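You operate a simulated robot arm through the tools that you are given. There is no shell and no other tool. Be economical: measure what you need, move in short steps, check, and stop when the job is done.

You run a simulated two-armed robot. Do the job below in one go: nothing can be reset, and whatever is moved stays where it is left.

Task
Take the blue spring from the press bench top and put it on the green square. Open the drip tray, fetch the bush from the press bench top and set it in the inside of the drip tray, then shut the tray. Put the sleeve on the press bench top away on the soiled table top. Fetch the pin from the red tray floor and stand it on top of the seal cone. Press the black button three times. Stack the yellow bore plug from the green tray floor on top of the red bore plug. Pick up the canister marked "41" from the top of the packing bench with one hand, pass it to the other hand and put it on the top of the grey cabinet. Put the wiping pad on the top of the packing bench away on the top of the grey cabinet. Put the spacer ring on the top of the dispatch bench away on the top of the white table. The order is free. Set down upright: pin, canister, wiping pad.
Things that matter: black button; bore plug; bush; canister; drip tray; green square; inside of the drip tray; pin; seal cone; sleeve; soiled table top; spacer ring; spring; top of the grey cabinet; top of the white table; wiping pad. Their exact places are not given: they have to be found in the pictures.

It is judged by the outcome, as a careful person would: the job done as asked, and still so three seconds after it is handed in. It fails if anything else is knocked over, pushed out of place, dropped, spilled or broken. A push-on lid holds only when it is set on centred and level and pressed home; a screw cap is set on level and turned clockwise until tight.

Robot
Two 7-joint arms with two-finger parallel grippers on one trunk, on a base that drives. Base frame: it is fixed to the floor where the robot stands at the start and does not move with it; the origin is under the middle of the robot, x ahead of it, y to its left, z up; the surface under the hand at the start is at about z = 0.86. Lengths are in m, angles in rad, forces in N, time in s.
The left shoulder is at the start at [0.02, 0.113, 1.222], the right one opposite. With the tool pointing down near the work surface each hand reaches from about 0.22 to 0.6 m from the robot's upright axis, wherever it stands, measured 20 degrees to its own side. Places, roughly: black button [2.7, -0.9, 0.9]; bore plug [2.25, -1.75, 1]; bush (4x4x2 cm) [0.5, 0, 0.9]; canister [-4, -7.25, 1]; drip tray [-0.2, 2, 0.8]; green square (18x18 cm) [0.96, 0.78, 0.86]; inside of the drip tray [-0.1, 2, 0.8]; pin (3x3x6 cm) [2.4, -1.4, 0.9]; seal cone (15x15x6 cm) [1.3, 0.7, 0.9]; sleeve (6x6x5 cm) [0.5, 0.1, 0.9]; soiled table top [-9.8, -3, 0.9]; spacer ring (6x6x2 cm) [-5.2, -6.3, 0.9]; spring [0.5, 0, 1]; top of the grey cabinet (18x116 cm) [-4.36, -2.38, 0.9]; top of the white table [-7.1, -0.3, 0.9]; wiping pad (6x4x5 cm) [-4.2, -7.2, 0.9]. Payload 1.57 kg a hand.
Tool frame (each hand has its own): the origin (TCP) lies between the finger pads and is the grasp point; the fingertips stand 0.03 m ahead of it; z points along the fingers, y is the line along which they close. The gripper opens to 0.08 m. The fingers are 0.017 m wide and 0.012 m thick; the gripper's body (0.04 by 0.082 m) begins 0.08 m behind the TCP.
Orientation is told as [roll, pitch, yaw] about the base's x, y, z axes, in that order, counted from this pose: with the fingers straight down and closing along the base's y, the tool's x points along the base's -x, its y along +y and its z along -z.

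Tools
- The arms move only by the tool move_arm. It takes "left_deltas", "right_deltas" or both (then of equal length, played together; a hand with none holds still); each is a list of rows, each an object (a shift or turn left out is 0, a gripper value left out holds the last) with "delta_pos": the shift along the tool's x, y, z in m, a list of three; "delta_rot": the turn, a rotation vector about the tool's x, y, z in rad, a list of three; "hand": the gripper command, from -1 (shut) to 1 (fully open), values between in proportion. In form: [{"delta_pos": [tx, ty, tz], "delta_rot": [ax, ay, az], "hand": hand}, ...]. A call has 1 to 12 rows; each row shifts and turns the commanded pose from where the row before left it, along the tool's axes as they then stand. A row lasts 0.2 s, in which the tool goes at most 0.05 m and 0.15 rad; a call with a longer step from one row to the next is refused whole, and so is a gripper value outside its range. Where a pose cannot be reached the arm comes as near as it can. A force on the tool above 40 N (or 10 N above the force at the start of the call, whichever is more), or a blocked arm, ends the call early, and 0.2 s more pass. The fingers move at their own pace (about 0.045 m/s each) and stop on an object; they squeeze with about 40 N. The grip force told is the motor's: it shows also when the fingers shut on nothing. Time passes only in rows, and 0.2 s behind the last, so rows that do not move let the fingers close. It gives the time, the measured TCP pose, the force on the tool (base axes), the opening and the grip force at its end, in the units of the frame above (readings bear some noise), with the torque about the TCP (base axes, N m) and any sound that the robot's microphone picked up.
- Cameras (640 x 400 px; columns grow to the right, rows downward): "scene" is now at [0.0992, -0.0088, 1.3516]; the picture's right is [-0.09, -1.00, 0.00], its down [-0.54, 0.05, -0.84] and it looks along [0.84, -0.08, -0.54] (base axes); focal length 272 px, centre (320, 200). "left" rides on the left gripper at [0.072, 0.007, -0.122] in its tool frame; the picture's right is [-0.09, 1.00, 0.00], its down [-0.84, -0.08, -0.54] and it looks along [-0.54, -0.05, 0.84] (tool axes); focal length 238 px, centre (320, 200). "right" rides on the right gripper at [0.072, -0.007, -0.122] in its tool frame; the picture's right is [0.09, 1.00, 0.00], its down [-0.84, 0.08, -0.54] and it looks along [-0.54, 0.05, 0.84] (tool axes); focal length 238 px, centre (320, 200).
- camera(camera): a new picture of that camera. It takes no simulated time.
- raise_lower(by): slides the trunk up (or, below 0, down) by that many m; the arms and the scene camera ride with it, the base frame stays. It gives what a move gives, with no picture.
- roll_base(legs): drives the robot by 1 to 6 legs, each [ahead, left, turn to the left] in m, m and rad, along the robot's own axes; the way and the turn of a leg run together, so that a leg with both is an arc; at most 1.5 m and 3.142 rad a leg. The arms and the cameras ride along, it lands a little off, and it stops where it bumps. It gives what a move gives.
- aim_head(pan, tilt): turns the head with the scene camera to pan (to the left, within 1.396 rad either way) and tilt (down, from -0.506 to 1.204), counted from straight ahead of the robot. It gives what a move gives.
- locate(camera, pixels): for up to 12 pixels [column, row] of the newest picture of that camera ("zoom" is the newest enlarged one), the place [x, y, z] in the base frame of the surface seen there, good to about 0.002 m. It takes no simulated time.
- zoom(camera, box): a new picture of the part [left, top, right, bottom] of that camera's present view, enlarged. It takes no simulated time.
- job_done(): hands the job in; it is judged then, once.

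Keep the steps short. Do not move on a guess: measure, check each grasp and each placing, and mend mistakes. In all there are 350 turns and 272 pictures (those below and enlarged ones count). Leave the grippers open and the arms clear of the work at the hand-in unless told otherwise, and finish with a single line.

The tools are called after ">>>" as name(argument=value, ...) on one line, values as JSON. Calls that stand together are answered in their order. move_arm: Moves the arms, as the interface text tells. Its arguments: {"type":"object","properties":{"left_deltas":{"type":"array","items":{"type":"object","properties":{"delta_pos":{"type":"array","items":{"type":"number"}},"delta_rot":{"type":"array","items":{"type":"number"}},"hand":{"type":"number"}}}},"right_deltas":{"type":"array","items":{"type":"object","properties":{"delta_pos":{"type":"array","items":{"type":"number"}},"delta_rot":{"type":"array","items":{"type":"number"}},"hand":{"type":"number"}}}}},"required":[]} The other tools are called the same way: raise_lower (by) slides the trunk up or down; roll_base (legs) drives the base; aim_head (pan, tilt) turns the head that bears the scene camera; camera (camera) takes a picture; locate (camera, pixels) gives the place of the surface under pixels of a picture; zoom (camera, box) takes an enlarged picture of a part of a camera's view; job_done () hands the job in.

At the start:

```text
time_s: 0.0
left_tcp_pos: [0.4129, 0.1412, 1.1938]
left_orientation: [-0.001, 0.001, 0.0]
left_ft_force: [0.1, 0.0, 0.5]
left_torque: [0.03, -0.01, -0.01]
left_width: 0.0802
left_finger_force: 0.1
right_tcp_pos: [0.4678, -0.2133, 1.171]
right_orientation: [0.002, 0.001, 0.0]
right_ft_force: [-1.3, -0.1, 0.2]
right_torque: [-0.01, 0.01, -0.01]
right_width: 0.0802
right_finger_force: 0.1
trunk travel left (down, up): [-0.275, 0.295]
robot x, y, heading: [0.001, -0.0005, 0.002]
head pan, tilt: [-0.091, 0.567]
```

scene: 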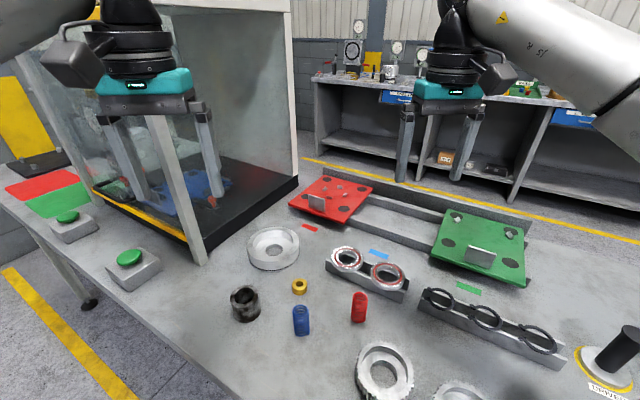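
right: 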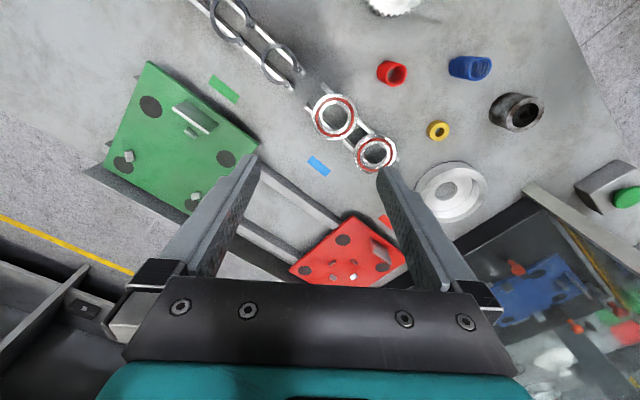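
left: 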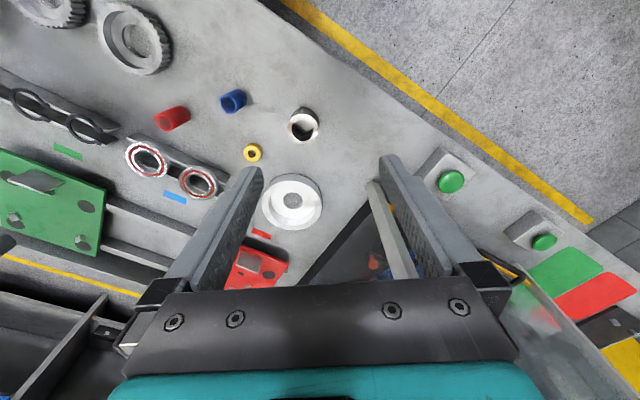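

The blue spring is at about (301,320), the yellow bush at (299,286), the dark sleeve at (245,303) and the green square at (55,200). I'll measure them first.

>>> locate(camera="scene", pixels=[[301, 310], [301, 325], [299, 283], [299, 290], [245, 292], [245, 312], [55, 200], [40, 187], [359, 300], [66, 216], [130, 258], [280, 350]])

>>> zoom(camera="scene", box=[200, 230, 420, 368])

>>> zoom(camera="scene", box=[300, 20, 640, 232])

```text
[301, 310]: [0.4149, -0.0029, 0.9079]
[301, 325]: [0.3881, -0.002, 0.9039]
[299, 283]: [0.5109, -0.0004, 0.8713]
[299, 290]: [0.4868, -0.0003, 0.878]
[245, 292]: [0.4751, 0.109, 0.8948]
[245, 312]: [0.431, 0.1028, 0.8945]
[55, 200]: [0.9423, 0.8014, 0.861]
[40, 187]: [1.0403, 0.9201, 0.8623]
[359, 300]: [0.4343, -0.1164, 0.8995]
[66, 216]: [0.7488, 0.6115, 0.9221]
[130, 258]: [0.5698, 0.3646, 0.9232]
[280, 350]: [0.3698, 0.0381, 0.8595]
```

```text
2.90 times, centred on (310, 299) of scene
```

zoom: 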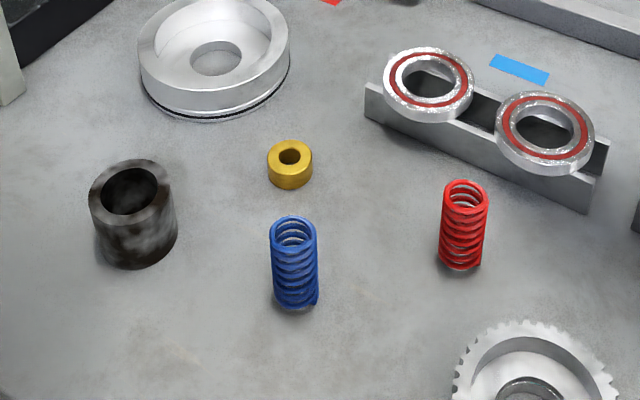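

```text
1.88 times, centred on (470, 126) of scene
```

zoom: 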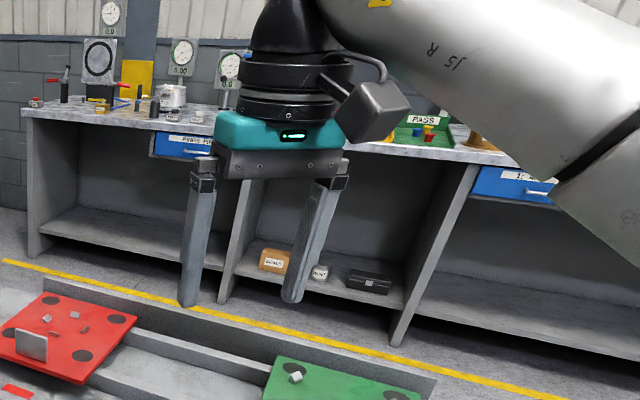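

>>> aim_head(pan=0.8, tilt=0.45)

>>> camera(camera="scene")

>>> aim_head(pan=1.39, tilt=0.35)

>>> camera(camera="scene")

>>> aim_head(pan=-1.2, tilt=0.4)

>>> camera(camera="scene")

```text
time_s: 1.2
left_tcp_pos: [0.4113, 0.1419, 1.194]
left_orientation: [-0.001, -0.002, -0.001]
left_ft_force: [0.0, 0.2, -0.3]
left_torque: [-0.04, 0.0, -0.01]
left_width: 0.0802
left_finger_force: 0.1
right_tcp_pos: [0.4681, -0.2134, 1.1711]
right_orientation: [0.001, -0.001, -0.001]
right_ft_force: [0.2, 0.4, 0.4]
right_torque: [0.0, -0.01, -0.03]
right_width: 0.0801
right_finger_force: 0.0
trunk travel left (down, up): [-0.275, 0.295]
robot x, y, heading: [0.0043, -0.0006, -0.003]
head pan, tilt: [0.799, 0.45]
```

```text
266 pictures are left
```

scene: 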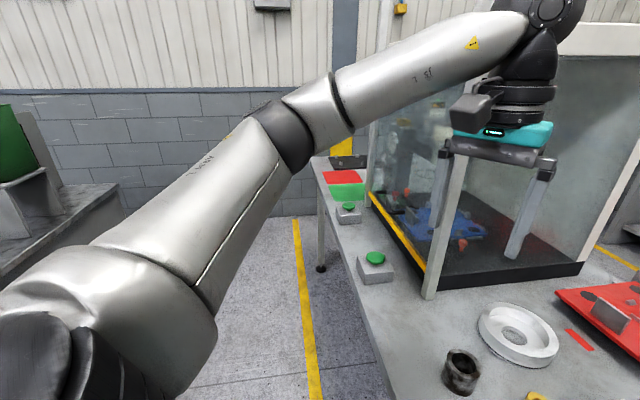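

```text
time_s: 2.2
left_tcp_pos: [0.4117, 0.1416, 1.1936]
left_orientation: [0.001, -0.002, -0.001]
left_ft_force: [-0.6, -0.2, 0.5]
left_torque: [-0.01, -0.02, 0.01]
left_width: 0.0799
left_finger_force: 0.0
right_tcp_pos: [0.4672, -0.2126, 1.1702]
right_orientation: [0.001, -0.001, 0.002]
right_ft_force: [0.1, 0.9, 0.0]
right_torque: [0.06, 0.01, 0.05]
right_width: 0.0803
right_finger_force: 0.0
trunk travel left (down, up): [-0.275, 0.295]
robot x, y, heading: [-0.0002, 0.0004, 0.0]
head pan, tilt: [1.389, 0.351]
```

```text
265 pictures are left
```

scene: 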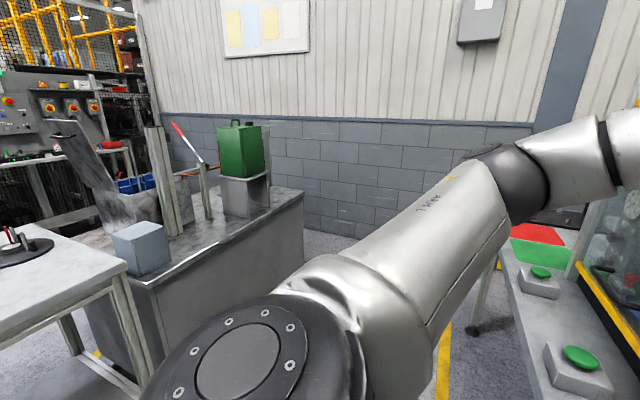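

```text
time_s: 4.5
left_tcp_pos: [0.4112, 0.1413, 1.1941]
left_orientation: [0.0, 0.0, -0.001]
left_ft_force: [0.1, -0.1, -0.2]
left_torque: [-0.02, 0.02, 0.0]
left_width: 0.0802
left_finger_force: 0.1
right_tcp_pos: [0.4679, -0.2141, 1.17]
right_orientation: [0.001, 0.0, -0.001]
right_ft_force: [0.1, 0.5, -0.6]
right_torque: [0.03, -0.01, -0.01]
right_width: 0.0799
right_finger_force: 0.1
trunk travel left (down, up): [-0.275, 0.295]
robot x, y, heading: [-0.0007, -0.0017, -0.003]
head pan, tilt: [-1.201, 0.4]
```

```text
264 pictures are left
```

scene: 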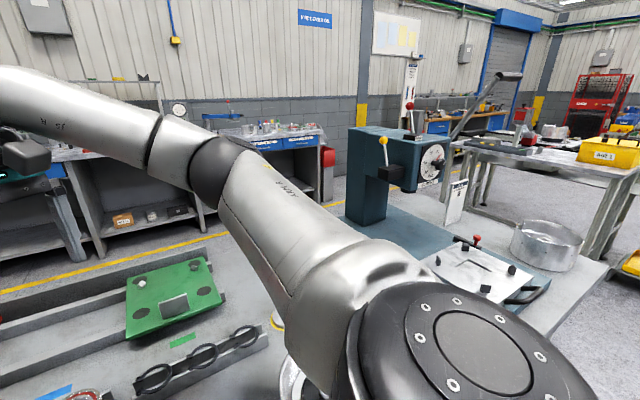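

>>> locate(camera="scene", pixels=[[600, 290], [545, 335], [440, 225], [360, 215], [345, 200], [320, 220], [620, 225], [575, 200], [250, 235], [390, 210], [470, 260], [200, 200]])

>>> aim_head(pan=-1.39, tilt=0.1)

>>> camera(camera="scene")

>>> locate(camera="scene", pixels=[[500, 250], [560, 240], [480, 200], [620, 235], [280, 210], [220, 180], [620, 170], [420, 180], [540, 300], [360, 150], [300, 150], [600, 330]])

```text
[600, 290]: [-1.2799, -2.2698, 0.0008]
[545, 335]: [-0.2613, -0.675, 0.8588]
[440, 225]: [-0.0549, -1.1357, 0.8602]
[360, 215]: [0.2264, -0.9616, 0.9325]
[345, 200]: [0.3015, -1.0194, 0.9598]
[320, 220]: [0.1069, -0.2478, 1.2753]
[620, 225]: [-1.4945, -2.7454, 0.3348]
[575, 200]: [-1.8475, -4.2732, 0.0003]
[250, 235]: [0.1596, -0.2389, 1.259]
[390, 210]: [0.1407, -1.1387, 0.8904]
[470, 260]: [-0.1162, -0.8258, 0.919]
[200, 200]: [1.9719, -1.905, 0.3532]
```

```text
time_s: 5.3
left_tcp_pos: [0.4124, 0.1416, 1.1935]
left_orientation: [0.0, -0.001, 0.0]
left_ft_force: [0.4, -0.7, 0.7]
left_torque: [-0.03, 0.0, 0.0]
left_width: 0.0797
left_finger_force: 0.1
right_tcp_pos: [0.4677, -0.2138, 1.1705]
right_orientation: [0.0, 0.0, -0.001]
right_ft_force: [0.5, 0.6, 0.2]
right_torque: [0.04, 0.01, 0.0]
right_width: 0.0801
right_finger_force: 0.1
trunk travel left (down, up): [-0.275, 0.295]
robot x, y, heading: [-0.0013, -0.0024, 0.002]
head pan, tilt: [-1.389, 0.099]
```

```text
263 pictures are left
```

scene: 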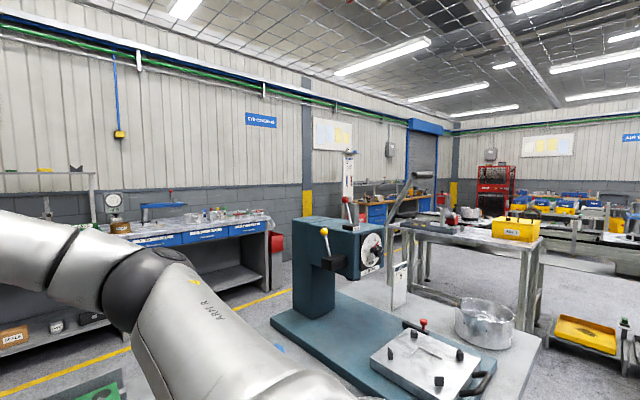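

```text
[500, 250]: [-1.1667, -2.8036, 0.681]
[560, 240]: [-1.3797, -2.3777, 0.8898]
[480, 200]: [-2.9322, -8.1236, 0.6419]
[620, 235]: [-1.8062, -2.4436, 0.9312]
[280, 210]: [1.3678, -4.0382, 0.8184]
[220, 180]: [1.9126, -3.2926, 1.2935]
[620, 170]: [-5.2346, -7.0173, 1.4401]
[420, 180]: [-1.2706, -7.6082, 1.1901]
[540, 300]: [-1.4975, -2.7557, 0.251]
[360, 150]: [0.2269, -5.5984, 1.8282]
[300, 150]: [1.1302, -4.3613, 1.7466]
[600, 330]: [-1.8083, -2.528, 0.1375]
```

>>> aim_head(pan=0.0, tilt=0.75)

>>> locate(camera="left", pixels=[[228, 95], [241, 99], [233, 106], [252, 147], [252, 159], [246, 153], [258, 153], [290, 123], [318, 123], [303, 110], [304, 136], [300, 124]])

>>> zoom(camera="left", box=[200, 70, 340, 175])

>>> zoom(camera="right", box=[360, 30, 560, 155])

>>> camera(camera="scene")

```text
time_s: 6.8
left_tcp_pos: [0.412, 0.1417, 1.1941]
left_orientation: [0.0, -0.001, -0.001]
left_ft_force: [0.3, -0.5, -0.8]
left_torque: [0.01, 0.01, -0.01]
left_width: 0.0802
left_finger_force: 0.1
right_tcp_pos: [0.4682, -0.2138, 1.1709]
right_orientation: [0.0, 0.0, 0.0]
right_ft_force: [0.5, 0.5, -0.1]
right_torque: [-0.01, 0.02, -0.01]
right_width: 0.08
right_finger_force: 0.0
trunk travel left (down, up): [-0.275, 0.295]
robot x, y, heading: [-0.0025, 0.0006, -0.002]
head pan, tilt: [0.0, 0.75]
```

```text
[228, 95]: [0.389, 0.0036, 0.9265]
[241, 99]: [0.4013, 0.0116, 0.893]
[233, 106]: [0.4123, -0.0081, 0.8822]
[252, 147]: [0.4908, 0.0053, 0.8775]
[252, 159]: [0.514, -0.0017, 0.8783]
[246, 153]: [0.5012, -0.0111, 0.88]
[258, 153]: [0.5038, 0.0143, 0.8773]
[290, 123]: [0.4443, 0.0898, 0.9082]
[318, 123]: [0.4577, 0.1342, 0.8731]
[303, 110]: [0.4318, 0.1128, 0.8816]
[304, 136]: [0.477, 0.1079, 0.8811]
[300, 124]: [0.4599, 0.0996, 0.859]
```

```text
3.81 times, centred on (270, 122) of left
```

zoom: 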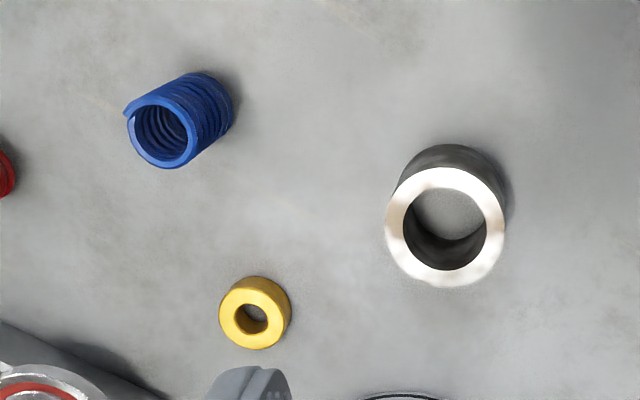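

```text
3.20 times, centred on (460, 92) of right
```

zoom: 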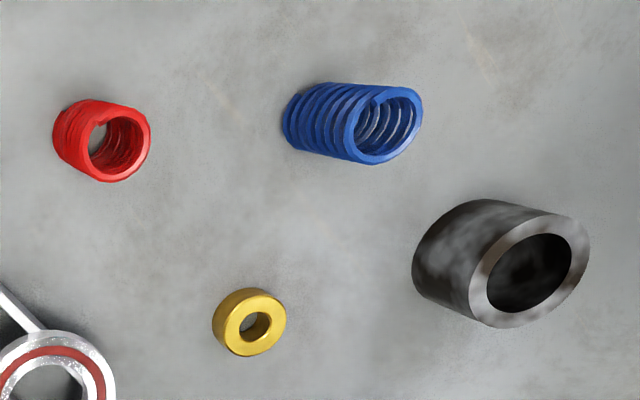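

```text
260 pictures are left
```

scene: 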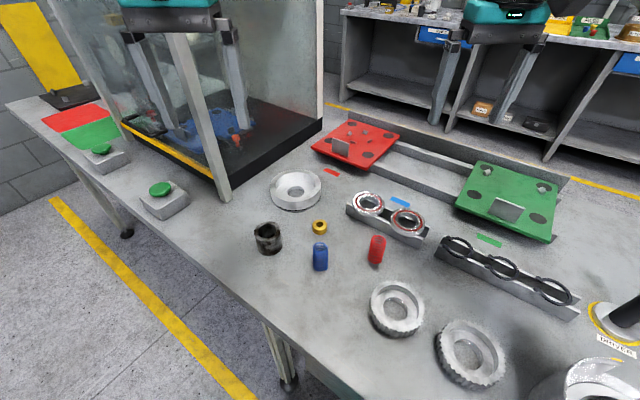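

Bush is centred at about (0.502, 0.000) with its top at 0.879. I'll shift the left hand aside and bring the right hand above the bush.

>>> move_arm(left_deltas=[{"delta_pos": [0, 0.04, 0]}, {"delta_pos": [0, 0.04, 0]}, {"delta_pos": [0, 0.04, 0]}, {"delta_pos": [0, 0.03, 0]}, {}, {}], right_deltas=[{"delta_pos": [-0.006, 0.036, 0.02], "hand": 1}, {"delta_pos": [-0.006, 0.036, 0.03]}, {"delta_pos": [-0.006, 0.036, 0.03]}, {"delta_pos": [-0.006, 0.036, 0.03]}, {"delta_pos": [-0.006, 0.036, 0.03]}, {"delta_pos": [-0.004, 0.034, 0.03]}])

>>> camera(camera="right")

```text
time_s: 8.2
left_tcp_pos: [0.4111, 0.2899, 1.1948]
left_orientation: [0.001, 0.001, 0.0]
left_ft_force: [-0.4, 0.0, 0.5]
left_torque: [0.0, 0.03, -0.02]
left_width: 0.08
left_finger_force: 0.0
right_tcp_pos: [0.5, -0.0003, 1.002]
right_orientation: [-0.001, 0.001, 0.0]
right_ft_force: [-0.8, -0.2, -1.8]
right_torque: [-0.03, 0.03, -0.04]
right_width: 0.0799
right_finger_force: 0.1
trunk travel left (down, up): [-0.275, 0.295]
robot x, y, heading: [0.0013, 0.0029, -0.001]
head pan, tilt: [0.0, 0.75]
```

```text
259 pictures are left
```

right: 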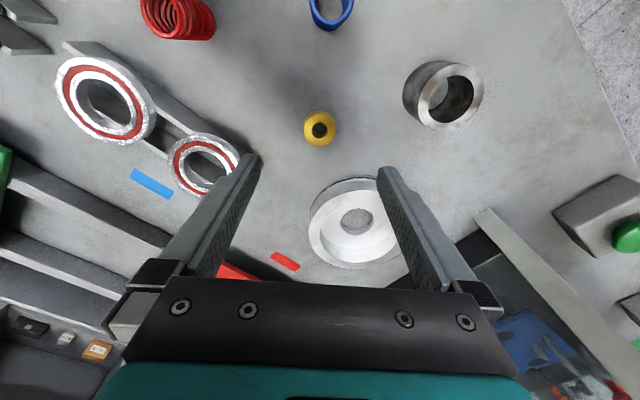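

>>> move_arm(right_deltas=[{"delta_pos": [-0.002, 0, 0.04]}, {"delta_pos": [0, 0, 0.04]}, {"delta_pos": [0, 0, 0.028]}, {"hand": -1}, {"hand": -1}, {"hand": -1}, {"hand": -1}, {"hand": -1}, {"hand": -1}])

>>> camera(camera="right")

```text
time_s: 10.2
left_tcp_pos: [0.4109, 0.2881, 1.1953]
left_orientation: [0.001, 0.001, 0.001]
left_ft_force: [0.2, 0.1, 0.3]
left_torque: [0.02, -0.02, 0.05]
left_width: 0.0801
left_finger_force: 0.0
right_tcp_pos: [0.5051, -0.0002, 0.894]
right_orientation: [0.001, 0.0, 0.0]
right_ft_force: [0.4, 0.6, 0.0]
right_torque: [0.01, -0.02, 0.03]
right_width: 0.0326
right_finger_force: 39.8
trunk travel left (down, up): [-0.275, 0.295]
robot x, y, heading: [0.0003, 0.0013, -0.001]
head pan, tilt: [0.0, 0.75]
```

```text
258 pictures are left
```

right: 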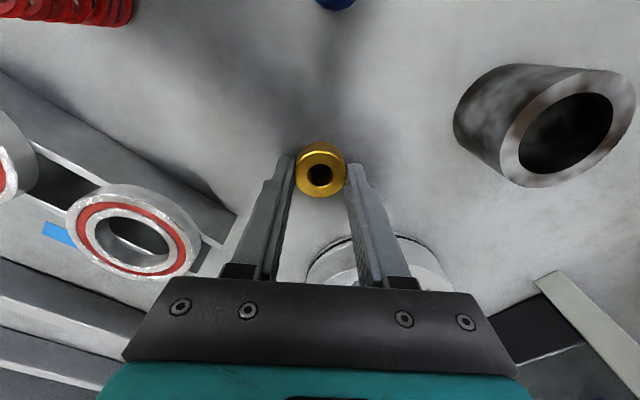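

Bush is held, width 0.033. I'll lift it and withdraw right, then bring the left hand over the spring.

>>> move_arm(right_deltas=[{"delta_pos": [0, 0, -0.04]}, {"delta_pos": [0, 0, -0.04]}, {"delta_pos": [0, -0.02, -0.04]}, {"delta_pos": [0, -0.03, -0.04]}, {"delta_pos": [0, -0.04, -0.03]}, {"delta_pos": [0, -0.045, -0.03]}, {"delta_pos": [0.02, -0.045, -0.02]}, {"delta_pos": [0.02, -0.045, 0]}, {"delta_pos": [0, -0.03, 0]}], left_deltas=[{}, {}, {}, {}, {}, {"delta_pos": [0, -0.048, 0]}, {"delta_pos": [0, -0.048, 0]}, {"delta_pos": [0, -0.048, 0]}, {"delta_pos": [0, -0.04, 0]}])

>>> move_arm(left_deltas=[{"delta_pos": [0.002, -0.026, 0.036]}, {"delta_pos": [0.002, -0.026, 0.036]}, {"delta_pos": [0.002, -0.026, 0.036]}, {"delta_pos": [0.002, -0.026, 0.036]}, {}])

>>> camera(camera="left")

```text
refused: row 6 steps farther than a row can; nothing moved
```

```text
time_s: 11.4
left_tcp_pos: [0.4026, 0.186, 1.0488]
left_orientation: [-0.001, -0.004, -0.001]
left_ft_force: [-0.4, 1.3, 0.6]
left_torque: [0.0, -0.02, -0.03]
left_width: 0.0801
left_finger_force: 0.1
right_tcp_pos: [0.5043, 0.0, 0.8929]
right_orientation: [0.001, 0.0, -0.001]
right_ft_force: [-0.6, 0.0, -0.6]
right_torque: [-0.01, 0.02, -0.01]
right_width: 0.0326
right_finger_force: 40.4
trunk travel left (down, up): [-0.275, 0.295]
robot x, y, heading: [-0.0001, 0.0002, 0.002]
head pan, tilt: [0.0, 0.75]
```

```text
257 pictures are left
```

left: 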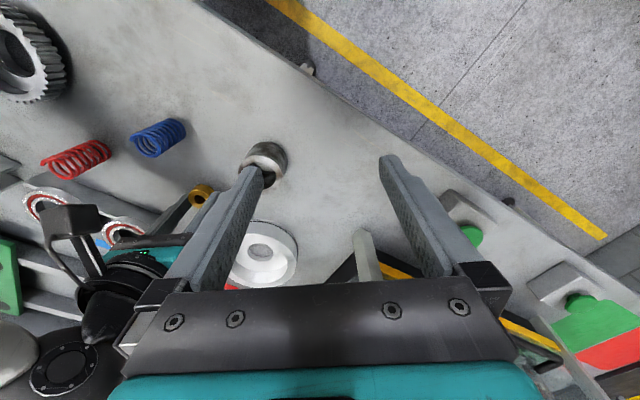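

The first call was refused because one row was too long; only the left moved, clear of everything. I'll retreat the right with shorter rows.

>>> move_arm(right_deltas=[{"delta_pos": [0, 0, -0.04]}, {"delta_pos": [0, 0, -0.04]}, {"delta_pos": [0, -0.02, -0.04]}, {"delta_pos": [0, -0.03, -0.035]}, {"delta_pos": [0, -0.035, -0.03]}, {"delta_pos": [0, -0.035, -0.03]}, {"delta_pos": [0.01, -0.04, -0.02]}, {"delta_pos": [0.01, -0.045, 0]}, {"delta_pos": [0, -0.04, 0]}])

>>> camera(camera="left")

```text
time_s: 13.4
left_tcp_pos: [0.4024, 0.186, 1.049]
left_orientation: [0.0, 0.0, -0.001]
left_ft_force: [-0.2, -0.6, 0.4]
left_torque: [0.0, 0.0, 0.03]
left_width: 0.08
left_finger_force: 0.0
right_tcp_pos: [0.4831, -0.2446, 1.1265]
right_orientation: [0.0, -0.001, 0.001]
right_ft_force: [0.1, -1.0, -0.5]
right_torque: [0.02, -0.07, -0.03]
right_width: 0.0002
right_finger_force: 21.1
trunk travel left (down, up): [-0.275, 0.295]
robot x, y, heading: [-0.0006, -0.0037, -0.0]
head pan, tilt: [0.0, 0.75]
```

```text
256 pictures are left
```

left: 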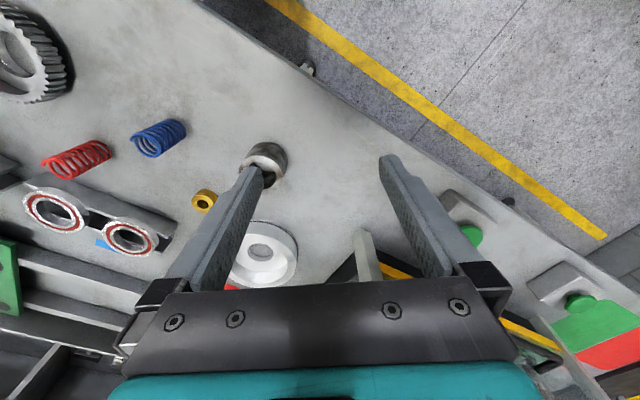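

The bush was not held (width 0); it is still on the bench at about (203,200). I'll measure it again more carefully.

>>> zoom(camera="left", box=[120, 100, 300, 213])

>>> locate(camera="left", pixels=[[193, 197], [197, 192], [203, 189], [213, 196], [209, 203], [203, 210], [196, 208], [141, 152], [160, 128], [185, 125]])

```text
3.54 times, centred on (210, 156) of left
```

zoom: 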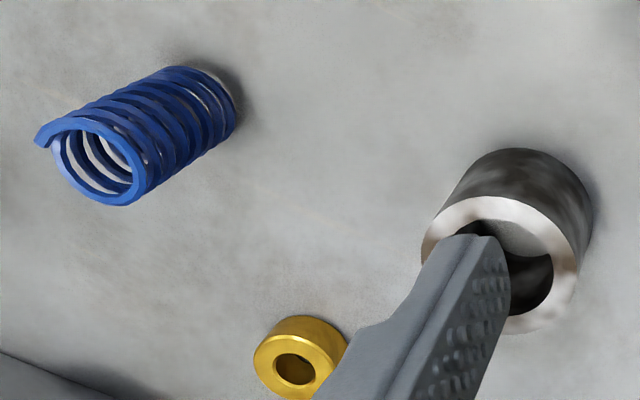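

```text
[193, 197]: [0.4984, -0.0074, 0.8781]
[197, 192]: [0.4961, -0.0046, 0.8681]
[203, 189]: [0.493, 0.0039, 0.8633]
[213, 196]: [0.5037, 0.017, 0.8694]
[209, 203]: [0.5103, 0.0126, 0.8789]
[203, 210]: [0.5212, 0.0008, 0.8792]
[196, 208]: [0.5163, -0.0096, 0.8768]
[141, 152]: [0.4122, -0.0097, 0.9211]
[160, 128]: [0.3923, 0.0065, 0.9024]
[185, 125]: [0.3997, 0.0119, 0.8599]
```

>>> locate(camera="zoom", pixels=[[258, 362], [290, 339], [325, 356], [318, 385], [265, 385], [280, 350], [312, 365], [62, 140], [105, 130], [125, 165], [105, 198], [70, 175]])

```text
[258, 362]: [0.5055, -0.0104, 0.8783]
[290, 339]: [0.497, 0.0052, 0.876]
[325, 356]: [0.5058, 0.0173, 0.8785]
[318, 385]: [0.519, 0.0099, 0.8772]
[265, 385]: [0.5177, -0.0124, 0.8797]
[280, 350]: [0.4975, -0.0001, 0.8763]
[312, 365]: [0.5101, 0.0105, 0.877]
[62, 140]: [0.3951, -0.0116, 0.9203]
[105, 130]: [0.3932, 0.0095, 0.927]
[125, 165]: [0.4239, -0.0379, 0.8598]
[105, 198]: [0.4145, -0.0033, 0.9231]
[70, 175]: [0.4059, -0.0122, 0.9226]
```

>>> move_arm(right_deltas=[{"delta_pos": [-0.004, 0.041, 0.0], "hand": 1}, {"delta_pos": [-0.004, 0.041, 0.01]}, {"delta_pos": [-0.004, 0.041, 0.025]}, {"delta_pos": [-0.005, 0.041, 0.025]}, {"delta_pos": [-0.005, 0.041, 0.025]}, {"delta_pos": [-0.005, 0.041, 0.025]}, {"delta_pos": [0, 0, 0.04]}, {}, {}])

>>> zoom(camera="right", box=[220, 80, 420, 205])

>>> locate(camera="zoom", pixels=[[320, 200], [320, 230], [290, 260], [350, 260], [320, 290], [320, 260]])

```text
time_s: 15.4
left_tcp_pos: [0.4016, 0.1859, 1.0496]
left_orientation: [-0.001, 0.0, 0.0]
left_ft_force: [-1.0, 0.0, -0.2]
left_torque: [-0.05, 0.03, -0.01]
left_width: 0.0801
left_finger_force: 0.1
right_tcp_pos: [0.5125, 0.0057, 0.9744]
right_orientation: [0.0, 0.001, -0.001]
right_ft_force: [0.8, -0.4, 0.6]
right_torque: [-0.02, 0.0, -0.04]
right_width: 0.08
right_finger_force: 0.0
trunk travel left (down, up): [-0.275, 0.295]
robot x, y, heading: [-0.0051, 0.0011, -0.001]
head pan, tilt: [0.0, 0.75]
```

```text
3.20 times, centred on (320, 142) of right
```

zoom: 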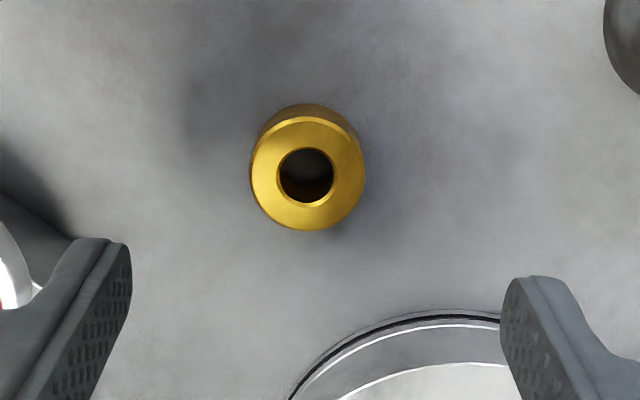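

```text
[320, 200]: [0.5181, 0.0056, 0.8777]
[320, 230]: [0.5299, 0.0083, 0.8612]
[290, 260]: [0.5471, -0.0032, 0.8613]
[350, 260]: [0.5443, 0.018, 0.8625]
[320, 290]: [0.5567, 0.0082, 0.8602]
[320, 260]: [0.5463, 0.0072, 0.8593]
```

>>> locate(camera="zoom", pixels=[[308, 124], [308, 224], [258, 174], [358, 174], [275, 140], [342, 140], [275, 208], [342, 208]])

```text
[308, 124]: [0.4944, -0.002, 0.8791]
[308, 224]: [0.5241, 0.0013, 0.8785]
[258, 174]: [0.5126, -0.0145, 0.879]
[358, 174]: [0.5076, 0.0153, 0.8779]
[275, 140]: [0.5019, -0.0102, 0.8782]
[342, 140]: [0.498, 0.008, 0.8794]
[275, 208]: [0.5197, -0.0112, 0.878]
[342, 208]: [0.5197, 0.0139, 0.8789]
```

>>> move_arm(right_deltas=[{"delta_pos": [0.003, -0.005, 0.03]}, {"delta_pos": [0, 0, 0.03]}, {"delta_pos": [0, 0, 0.0235]}, {}, {"hand": -1}, {}, {}, {}, {}, {}, {}])

>>> move_arm(right_deltas=[{"delta_pos": [0, 0, -0.005]}, {"delta_pos": [0, 0, -0.01]}, {"delta_pos": [0, 0, -0.01]}, {}])

>>> camera(camera="right")

```text
time_s: 17.8
left_tcp_pos: [0.4023, 0.1869, 1.0499]
left_orientation: [-0.001, 0.0, 0.001]
left_ft_force: [-0.7, -0.5, -0.2]
left_torque: [-0.01, 0.0, -0.03]
left_width: 0.08
left_finger_force: 0.0
right_tcp_pos: [0.5084, -0.0003, 0.8956]
right_orientation: [0.0, 0.001, 0.001]
right_ft_force: [0.7, 0.7, 0.3]
right_torque: [0.03, -0.01, 0.0]
right_width: 0.033
right_finger_force: 40.1
trunk travel left (down, up): [-0.275, 0.295]
robot x, y, heading: [-0.0015, -0.0019, 0.003]
head pan, tilt: [0.0, 0.75]
```

```text
time_s: 18.8
left_tcp_pos: [0.4021, 0.1859, 1.0489]
left_orientation: [0.0, 0.0, -0.002]
left_ft_force: [-0.4, 0.7, 0.5]
left_torque: [0.01, 0.02, -0.03]
left_width: 0.0799
left_finger_force: 0.0
right_tcp_pos: [0.5075, -0.0037, 0.9189]
right_orientation: [0.001, -0.002, 0.0]
right_ft_force: [0.6, 0.3, -0.8]
right_torque: [0.0, 0.02, 0.0]
right_width: 0.0328
right_finger_force: 39.8
trunk travel left (down, up): [-0.275, 0.295]
robot x, y, heading: [-0.002, 0.0005, 0.002]
head pan, tilt: [0.0, 0.75]
```

```text
253 pictures are left
```

right: 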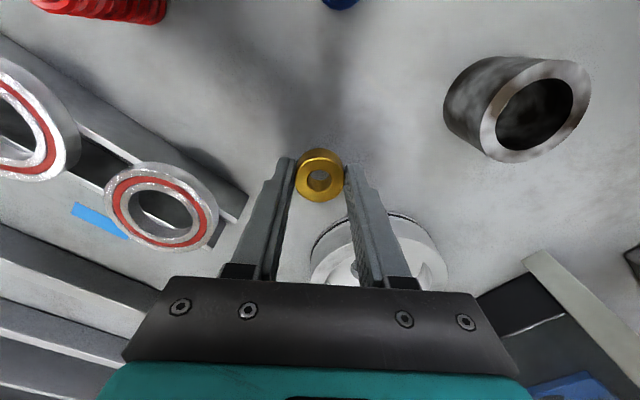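

The bush comes up but is gripped only near its top. I'll set it back down, lower the grip 5 mm and regrip.

>>> move_arm(right_deltas=[{"delta_pos": [0, 0, -0.0], "hand": -1}, {"delta_pos": [0, 0, 0.015]}, {"delta_pos": [0, 0, 0.009]}, {}, {"hand": 0}, {}, {}, {"delta_pos": [0, 0.002, 0.003]}, {"delta_pos": [0, 0, 0.003]}, {}])

>>> zoom(camera="right", box=[220, 80, 420, 205])

>>> locate(camera="right", pixels=[[320, 163], [330, 180], [310, 180], [320, 195], [320, 205]])

```text
time_s: 21.0
left_tcp_pos: [0.402, 0.187, 1.0483]
left_orientation: [-0.001, 0.0, 0.0]
left_ft_force: [0.4, 0.5, -0.2]
left_torque: [0.0, -0.03, -0.01]
left_width: 0.0801
left_finger_force: 0.2
right_tcp_pos: [0.5051, -0.0013, 0.8913]
right_orientation: [-0.001, -0.001, 0.0]
right_ft_force: [1.3, 0.3, 3.5]
right_torque: [-0.09, 0.0, 0.0]
right_width: 0.0399
right_finger_force: 0.1
trunk travel left (down, up): [-0.275, 0.295]
robot x, y, heading: [-0.0047, -0.0031, 0.003]
head pan, tilt: [0.0, 0.75]
```

```text
3.20 times, centred on (320, 142) of right
```

zoom: 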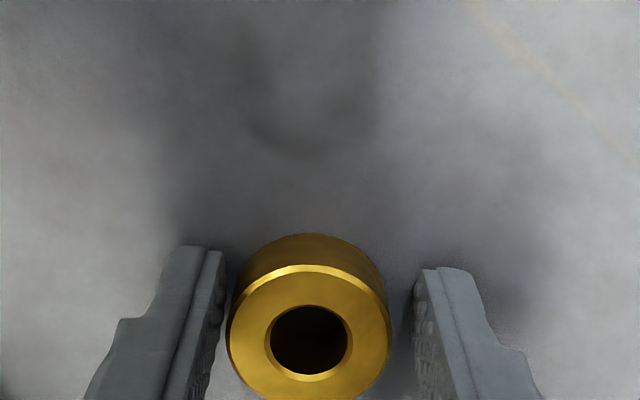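

```text
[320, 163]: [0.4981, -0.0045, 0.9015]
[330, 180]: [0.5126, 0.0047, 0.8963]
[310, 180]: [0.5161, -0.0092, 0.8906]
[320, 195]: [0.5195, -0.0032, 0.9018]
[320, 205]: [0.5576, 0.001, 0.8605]
```

>>> locate(camera="zoom", pixels=[[310, 272], [310, 395], [234, 335], [384, 335]])

>>> move_arm(right_deltas=[{"delta_pos": [0, 0, -0.001], "hand": -1}, {}, {}, {}])

>>> move_arm(right_deltas=[{"delta_pos": [0, 0, -0.005]}, {"delta_pos": [0, 0, -0.01]}, {"delta_pos": [0, 0, -0.02]}, {"delta_pos": [0, 0, -0.02]}, {"delta_pos": [0, 0, -0.02]}, {}])

>>> camera(camera="right")

```text
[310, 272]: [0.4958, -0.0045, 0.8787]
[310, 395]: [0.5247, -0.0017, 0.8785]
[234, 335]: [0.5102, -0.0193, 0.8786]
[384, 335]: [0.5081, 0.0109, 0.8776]
```

```text
time_s: 22.0
left_tcp_pos: [0.4021, 0.1868, 1.0493]
left_orientation: [0.001, 0.0, -0.001]
left_ft_force: [-0.2, -0.3, -0.4]
left_torque: [0.02, -0.01, 0.02]
left_width: 0.0801
left_finger_force: 0.0
right_tcp_pos: [0.5066, -0.0024, 0.8902]
right_orientation: [0.001, -0.002, -0.002]
right_ft_force: [-1.6, 0.0, 1.4]
right_torque: [-0.02, 0.01, 0.02]
right_width: 0.0327
right_finger_force: 40.4
trunk travel left (down, up): [-0.275, 0.295]
robot x, y, heading: [-0.0005, -0.0017, 0.003]
head pan, tilt: [0.0, 0.75]
```

```text
time_s: 23.4
left_tcp_pos: [0.4031, 0.1858, 1.0482]
left_orientation: [0.001, 0.001, 0.0]
left_ft_force: [-0.6, 0.1, 1.1]
left_torque: [-0.03, 0.01, 0.01]
left_width: 0.0799
left_finger_force: 0.0
right_tcp_pos: [0.5075, -0.0018, 0.9671]
right_orientation: [0.0, 0.0, 0.001]
right_ft_force: [0.1, 0.2, -1.3]
right_torque: [0.0, -0.02, 0.02]
right_width: 0.0326
right_finger_force: 40.0
trunk travel left (down, up): [-0.275, 0.295]
robot x, y, heading: [0.0011, -0.0033, 0.002]
head pan, tilt: [0.0, 0.75]
```

```text
251 pictures are left
```

right: 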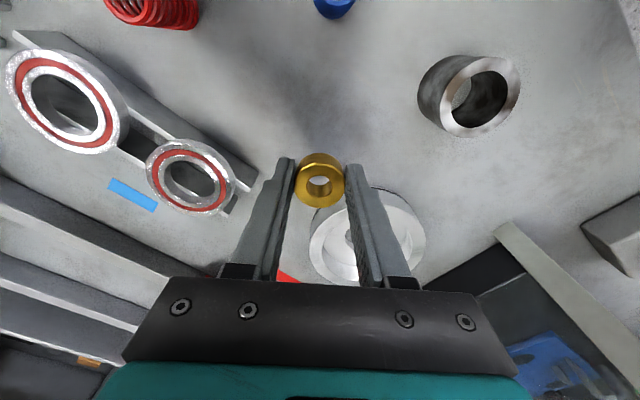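

Held well this time. I'll lift and retreat gently to the right.

>>> move_arm(right_deltas=[{"delta_pos": [0, 0, -0.02]}, {"delta_pos": [0, 0, -0.025]}, {"delta_pos": [0, -0.01, -0.025]}, {"delta_pos": [0, -0.02, -0.025]}, {"delta_pos": [0.005, -0.03, -0.025]}, {"delta_pos": [0.01, -0.03, -0.025]}, {"delta_pos": [0.01, -0.03, -0.015]}, {"delta_pos": [0.01, -0.03, 0]}, {"delta_pos": [0.01, -0.03, 0]}, {"delta_pos": [0, -0.03, 0]}, {"delta_pos": [0, -0.02, 0]}, {"delta_pos": [0, -0.01, 0]}])

>>> camera(camera="right")

```text
time_s: 26.0
left_tcp_pos: [0.4021, 0.1867, 1.0485]
left_orientation: [-0.001, -0.002, -0.002]
left_ft_force: [0.3, 0.8, -0.4]
left_torque: [-0.03, -0.01, 0.01]
left_width: 0.0798
left_finger_force: 0.1
right_tcp_pos: [0.4611, -0.2425, 1.1239]
right_orientation: [0.0, -0.001, 0.0]
right_ft_force: [0.6, 0.0, -0.5]
right_torque: [0.0, 0.04, -0.01]
right_width: 0.0327
right_finger_force: 39.7
trunk travel left (down, up): [-0.275, 0.295]
robot x, y, heading: [0.0021, -0.0004, -0.001]
head pan, tilt: [0.0, 0.75]
```

```text
250 pictures are left
```

right: 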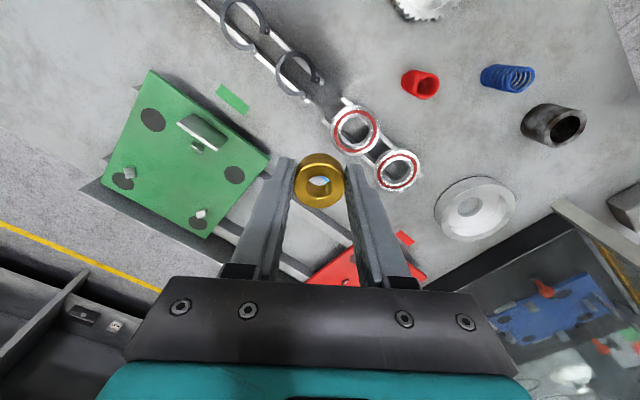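

Bush is safe. Now I'll bring the left hand over the spring at about (0.401, -0.001).

>>> move_arm(left_deltas=[{"delta_pos": [0, -0.045, 0], "hand": 1}, {"delta_pos": [0, -0.045, 0]}, {"delta_pos": [0, -0.045, 0]}, {"delta_pos": [0.001, -0.045, 0]}, {"delta_pos": [0, -0.008, 0.02]}, {}, {}])

>>> zoom(camera="left", box=[220, 60, 420, 185])

>>> locate(camera="zoom", pixels=[[320, 200], [320, 150], [320, 100]])

```text
time_s: 27.6
left_tcp_pos: [0.4004, 0.0001, 1.0335]
left_orientation: [0.0, -0.001, 0.0]
left_ft_force: [0.8, 0.2, 0.5]
left_torque: [0.01, 0.03, 0.0]
left_width: 0.0802
left_finger_force: 0.0
right_tcp_pos: [0.4628, -0.2398, 1.1251]
right_orientation: [0.0, 0.002, 0.0]
right_ft_force: [-0.5, 0.1, -2.2]
right_torque: [0.03, 0.03, 0.01]
right_width: 0.0327
right_finger_force: 40.1
trunk travel left (down, up): [-0.275, 0.295]
robot x, y, heading: [-0.0007, 0.0004, -0.002]
head pan, tilt: [0.0, 0.75]
```

```text
3.20 times, centred on (320, 122) of left
```

zoom: 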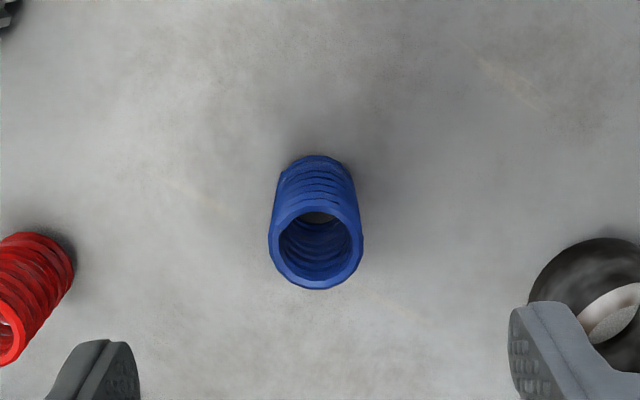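

```text
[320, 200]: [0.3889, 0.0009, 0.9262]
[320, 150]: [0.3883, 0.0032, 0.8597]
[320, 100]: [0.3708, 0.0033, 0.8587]
```

>>> move_arm(left_deltas=[{"delta_pos": [0, -0.001, 0.045]}, {"delta_pos": [0, 0, 0.045]}, {"delta_pos": [0, 0, 0.043]}, {"hand": -1}, {}, {}, {}, {}, {}])

>>> move_arm(left_deltas=[{"delta_pos": [0, 0, -0.01]}, {"delta_pos": [0, 0, -0.02]}, {"delta_pos": [0, 0, -0.03]}, {"delta_pos": [0, 0, -0.03]}, {}])

>>> camera(camera="left")

```text
time_s: 29.6
left_tcp_pos: [0.3984, -0.0008, 0.8993]
left_orientation: [0.001, -0.001, 0.0]
left_ft_force: [0.9, 0.3, 0.0]
left_torque: [-0.01, 0.0, -0.01]
left_width: 0.0282
left_finger_force: 38.0
right_tcp_pos: [0.4619, -0.2419, 1.125]
right_orientation: [0.0, 0.0, 0.001]
right_ft_force: [0.2, 1.3, -0.8]
right_torque: [-0.01, 0.01, -0.04]
right_width: 0.033
right_finger_force: 39.7
trunk travel left (down, up): [-0.275, 0.295]
robot x, y, heading: [0.0014, -0.0004, -0.003]
head pan, tilt: [0.0, 0.75]
```

```text
time_s: 30.8
left_tcp_pos: [0.4028, -0.0025, 0.9868]
left_orientation: [-0.001, 0.0, -0.001]
left_ft_force: [0.2, -0.3, -0.6]
left_torque: [-0.01, 0.01, 0.02]
left_width: 0.0281
left_finger_force: 38.6
right_tcp_pos: [0.4611, -0.2408, 1.1246]
right_orientation: [-0.001, 0.0, 0.002]
right_ft_force: [0.7, -0.3, -1.3]
right_torque: [0.0, 0.0, -0.04]
right_width: 0.033
right_finger_force: 39.8
trunk travel left (down, up): [-0.275, 0.295]
robot x, y, heading: [-0.0013, 0.0012, 0.002]
head pan, tilt: [0.0, 0.75]
```

```text
248 pictures are left
```

left: 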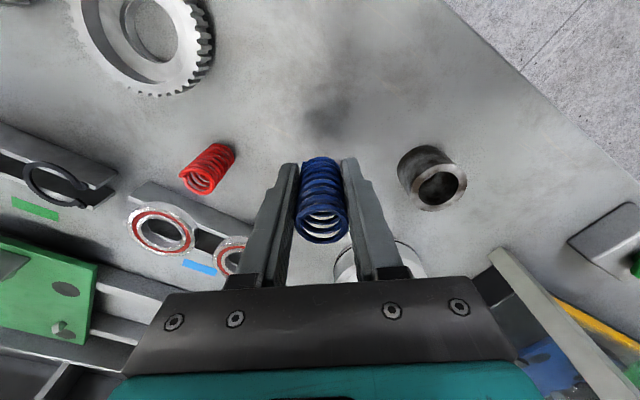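

Spring is held. I'll raise it and measure the bench edge and the green square to plan the drive.

>>> move_arm(left_deltas=[{"delta_pos": [0, 0.01, -0.04]}, {"delta_pos": [0, 0.02, -0.045]}, {"delta_pos": [0, 0.035, -0.035]}, {"delta_pos": [0, 0.045, -0.02]}, {"delta_pos": [0, 0.045, -0.02]}, {"delta_pos": [0, 0.03, 0]}, {}])

>>> aim_head(pan=0.75, tilt=0.6)

>>> camera(camera="scene")

```text
time_s: 32.4
left_tcp_pos: [0.4045, 0.1872, 1.1467]
left_orientation: [0.001, 0.002, -0.001]
left_ft_force: [0.5, 0.1, -1.1]
left_torque: [-0.01, -0.02, 0.03]
left_width: 0.028
left_finger_force: 38.2
right_tcp_pos: [0.4623, -0.241, 1.1242]
right_orientation: [0.0, 0.0, 0.0]
right_ft_force: [-0.4, 0.5, -1.4]
right_torque: [0.03, 0.01, 0.0]
right_width: 0.0329
right_finger_force: 40.9
trunk travel left (down, up): [-0.275, 0.295]
robot x, y, heading: [0.001, -0.0017, -0.002]
head pan, tilt: [0.0, 0.75]
```

```text
time_s: 33.5
left_tcp_pos: [0.4042, 0.1863, 1.1475]
left_orientation: [-0.002, 0.001, -0.001]
left_ft_force: [0.2, -0.2, 0.1]
left_torque: [0.01, -0.01, 0.01]
left_width: 0.0282
left_finger_force: 38.2
right_tcp_pos: [0.4626, -0.2401, 1.1237]
right_orientation: [0.0, 0.0, 0.002]
right_ft_force: [0.2, 0.5, -1.4]
right_torque: [0.0, -0.01, 0.02]
right_width: 0.0325
right_finger_force: 40.0
trunk travel left (down, up): [-0.275, 0.295]
robot x, y, heading: [0.0007, 0.0029, -0.004]
head pan, tilt: [0.75, 0.6]
```

```text
247 pictures are left
```

scene: 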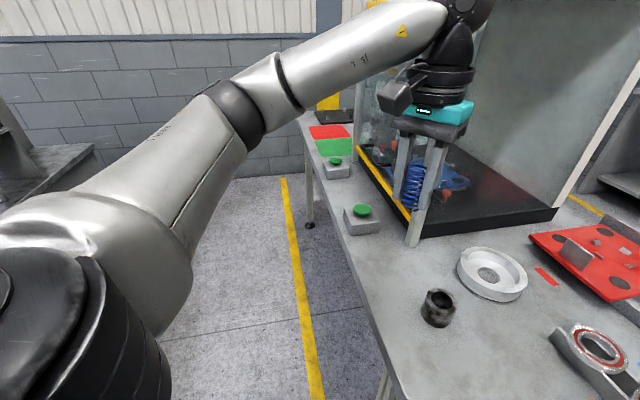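

>>> locate(camera="scene", pixels=[[311, 150], [305, 125], [345, 245], [385, 345], [318, 140], [352, 140], [320, 155], [354, 152], [348, 124], [288, 200], [500, 200], [30, 190]])

>>> zoom(camera="scene", box=[280, 80, 560, 255])

```text
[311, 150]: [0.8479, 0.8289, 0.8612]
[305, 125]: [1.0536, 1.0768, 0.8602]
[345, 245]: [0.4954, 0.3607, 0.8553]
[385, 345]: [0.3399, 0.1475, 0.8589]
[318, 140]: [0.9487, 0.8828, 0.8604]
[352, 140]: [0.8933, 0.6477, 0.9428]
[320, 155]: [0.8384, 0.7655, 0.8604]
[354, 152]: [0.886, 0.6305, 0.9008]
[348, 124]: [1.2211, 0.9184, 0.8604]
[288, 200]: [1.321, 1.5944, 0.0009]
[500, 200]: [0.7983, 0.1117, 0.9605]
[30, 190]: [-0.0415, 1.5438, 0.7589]
```

```text
2.29 times, centred on (420, 168) of scene
```

zoom: 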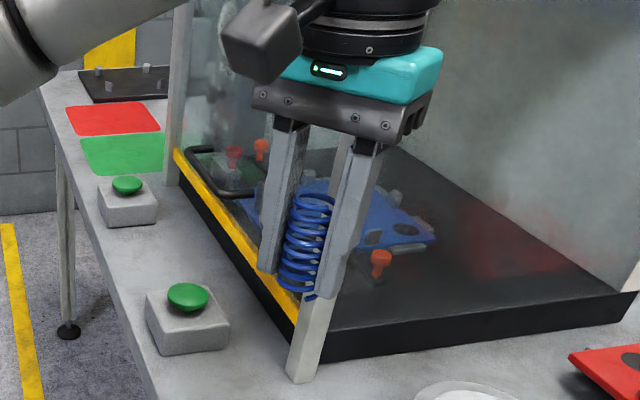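

>>> locate(camera="zoom", pixels=[[178, 152], [290, 300], [300, 370], [172, 170], [178, 60], [120, 80], [82, 140], [98, 172], [165, 135], [64, 107], [155, 100], [600, 290]])

```text
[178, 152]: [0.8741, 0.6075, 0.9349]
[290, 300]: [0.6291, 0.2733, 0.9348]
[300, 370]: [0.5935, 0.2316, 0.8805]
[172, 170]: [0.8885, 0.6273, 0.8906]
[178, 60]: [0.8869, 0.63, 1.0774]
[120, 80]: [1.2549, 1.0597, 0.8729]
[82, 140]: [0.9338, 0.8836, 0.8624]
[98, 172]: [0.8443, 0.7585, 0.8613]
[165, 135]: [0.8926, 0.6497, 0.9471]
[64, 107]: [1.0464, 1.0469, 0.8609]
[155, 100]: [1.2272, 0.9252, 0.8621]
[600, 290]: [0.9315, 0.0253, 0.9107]
```

The enclosure spans the bench up to just before the green square, so I'll draw the right hand in close first, then drive along the aisle.

>>> move_arm(right_deltas=[{"delta_pos": [0.03, 0, 0]}, {"delta_pos": [0.03, 0, 0]}, {"delta_pos": [0.03, 0, 0]}, {"delta_pos": [0.03, 0, 0]}, {"delta_pos": [0.03, 0, 0]}, {}])

>>> roll_base(legs=[[-0.278, 0.213, 0], [0.67, 0.872, 0], [0, 0, -0.6]])

>>> aim_head(pan=0.2, tilt=0.7)

>>> camera(camera="scene")

```text
time_s: 34.9
left_tcp_pos: [0.4045, 0.1871, 1.1468]
left_orientation: [0.001, 0.0, -0.001]
left_ft_force: [0.3, 0.5, -0.1]
left_torque: [-0.01, -0.03, -0.01]
left_width: 0.028
left_finger_force: 38.2
right_tcp_pos: [0.3146, -0.2409, 1.1271]
right_orientation: [0.001, 0.0, 0.001]
right_ft_force: [0.2, 0.3, -0.5]
right_torque: [-0.03, 0.01, 0.02]
right_width: 0.0328
right_finger_force: 40.5
trunk travel left (down, up): [-0.275, 0.295]
robot x, y, heading: [-0.0005, -0.0014, -0.001]
head pan, tilt: [0.75, 0.6]
```

```text
time_s: 44.1
left_tcp_pos: [0.8169, 1.0094, 1.1473]
left_orientation: [0.001, -0.001, -0.614]
left_ft_force: [0.2, -0.3, -0.1]
left_torque: [0.02, 0.02, 0.01]
left_width: 0.0281
left_finger_force: 37.9
right_tcp_pos: [0.496, 0.7125, 1.128]
right_orientation: [0.0, 0.0, -0.615]
right_ft_force: [0.6, 0.2, -0.9]
right_torque: [-0.01, -0.01, -0.04]
right_width: 0.0329
right_finger_force: 40.5
trunk travel left (down, up): [-0.275, 0.295]
robot x, y, heading: [0.3809, 1.094, -0.614]
head pan, tilt: [0.75, 0.6]
```

```text
time_s: 45.1
left_tcp_pos: [0.8166, 1.01, 1.1485]
left_orientation: [0.001, -0.001, -0.613]
left_ft_force: [0.2, -1.2, -0.6]
left_torque: [0.01, -0.02, -0.01]
left_width: 0.0277
left_finger_force: 38.3
right_tcp_pos: [0.4948, 0.7132, 1.1269]
right_orientation: [-0.001, 0.002, -0.615]
right_ft_force: [-0.6, 0.1, -0.4]
right_torque: [-0.01, -0.05, 0.03]
right_width: 0.0327
right_finger_force: 40.1
trunk travel left (down, up): [-0.275, 0.295]
robot x, y, heading: [0.3794, 1.091, -0.617]
head pan, tilt: [0.201, 0.7]
```

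```text
245 pictures are left
```

scene: 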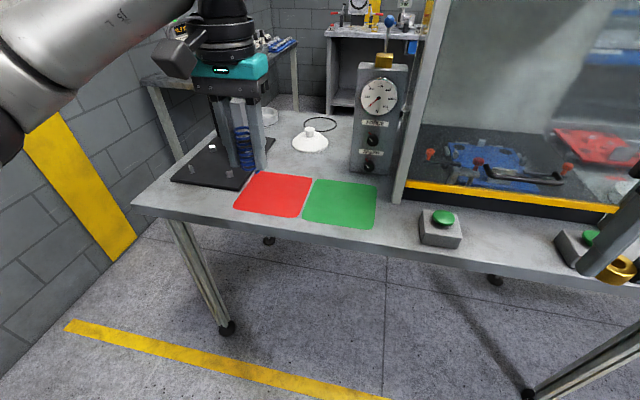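

>>> locate(camera="scene", pixels=[[316, 182], [376, 188], [303, 220], [372, 228], [341, 203], [310, 128], [310, 148], [292, 141], [328, 141], [140, 205], [440, 215], [360, 180]])

>>> zoom(camera="scene", box=[240, 80, 440, 205])

```text
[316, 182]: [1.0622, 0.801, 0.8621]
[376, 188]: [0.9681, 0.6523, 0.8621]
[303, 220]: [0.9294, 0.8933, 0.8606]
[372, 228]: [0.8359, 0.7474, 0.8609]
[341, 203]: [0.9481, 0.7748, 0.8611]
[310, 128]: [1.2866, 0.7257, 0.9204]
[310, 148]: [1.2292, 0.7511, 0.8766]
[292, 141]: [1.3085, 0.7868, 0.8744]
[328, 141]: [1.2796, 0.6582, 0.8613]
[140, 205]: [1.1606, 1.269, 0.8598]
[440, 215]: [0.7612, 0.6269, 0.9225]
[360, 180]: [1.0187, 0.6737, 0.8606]
```

```text
3.20 times, centred on (340, 142) of scene
```

zoom: 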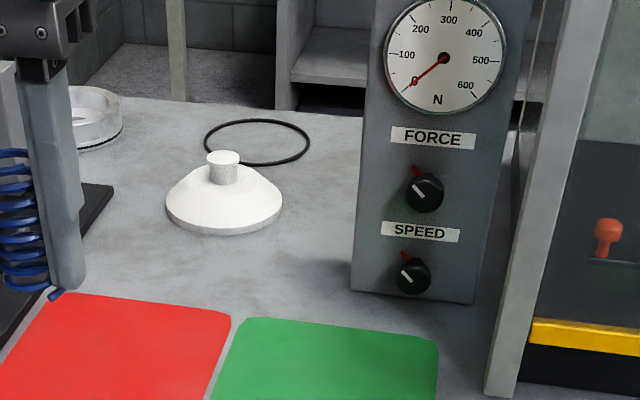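

The green square centre is (0.949, 0.774) and the white cone at (1.287, 0.726) is the seal cone. I'll drive 0.18 m forward towards the bench.

>>> roll_base(legs=[[0.18, 0, 0]])

```text
time_s: 46.6
left_tcp_pos: [0.963, 0.9081, 1.1461]
left_orientation: [0.001, 0.001, -0.612]
left_ft_force: [0.7, -0.6, -0.1]
left_torque: [0.0, 0.03, -0.04]
left_width: 0.0278
left_finger_force: 37.8
right_tcp_pos: [0.6445, 0.6097, 1.1264]
right_orientation: [0.001, 0.003, -0.612]
right_ft_force: [0.6, 0.0, -1.1]
right_torque: [0.02, 0.02, -0.01]
right_width: 0.0329
right_finger_force: 40.0
trunk travel left (down, up): [-0.275, 0.295]
robot x, y, heading: [0.5249, 0.9867, -0.614]
head pan, tilt: [0.201, 0.7]
```

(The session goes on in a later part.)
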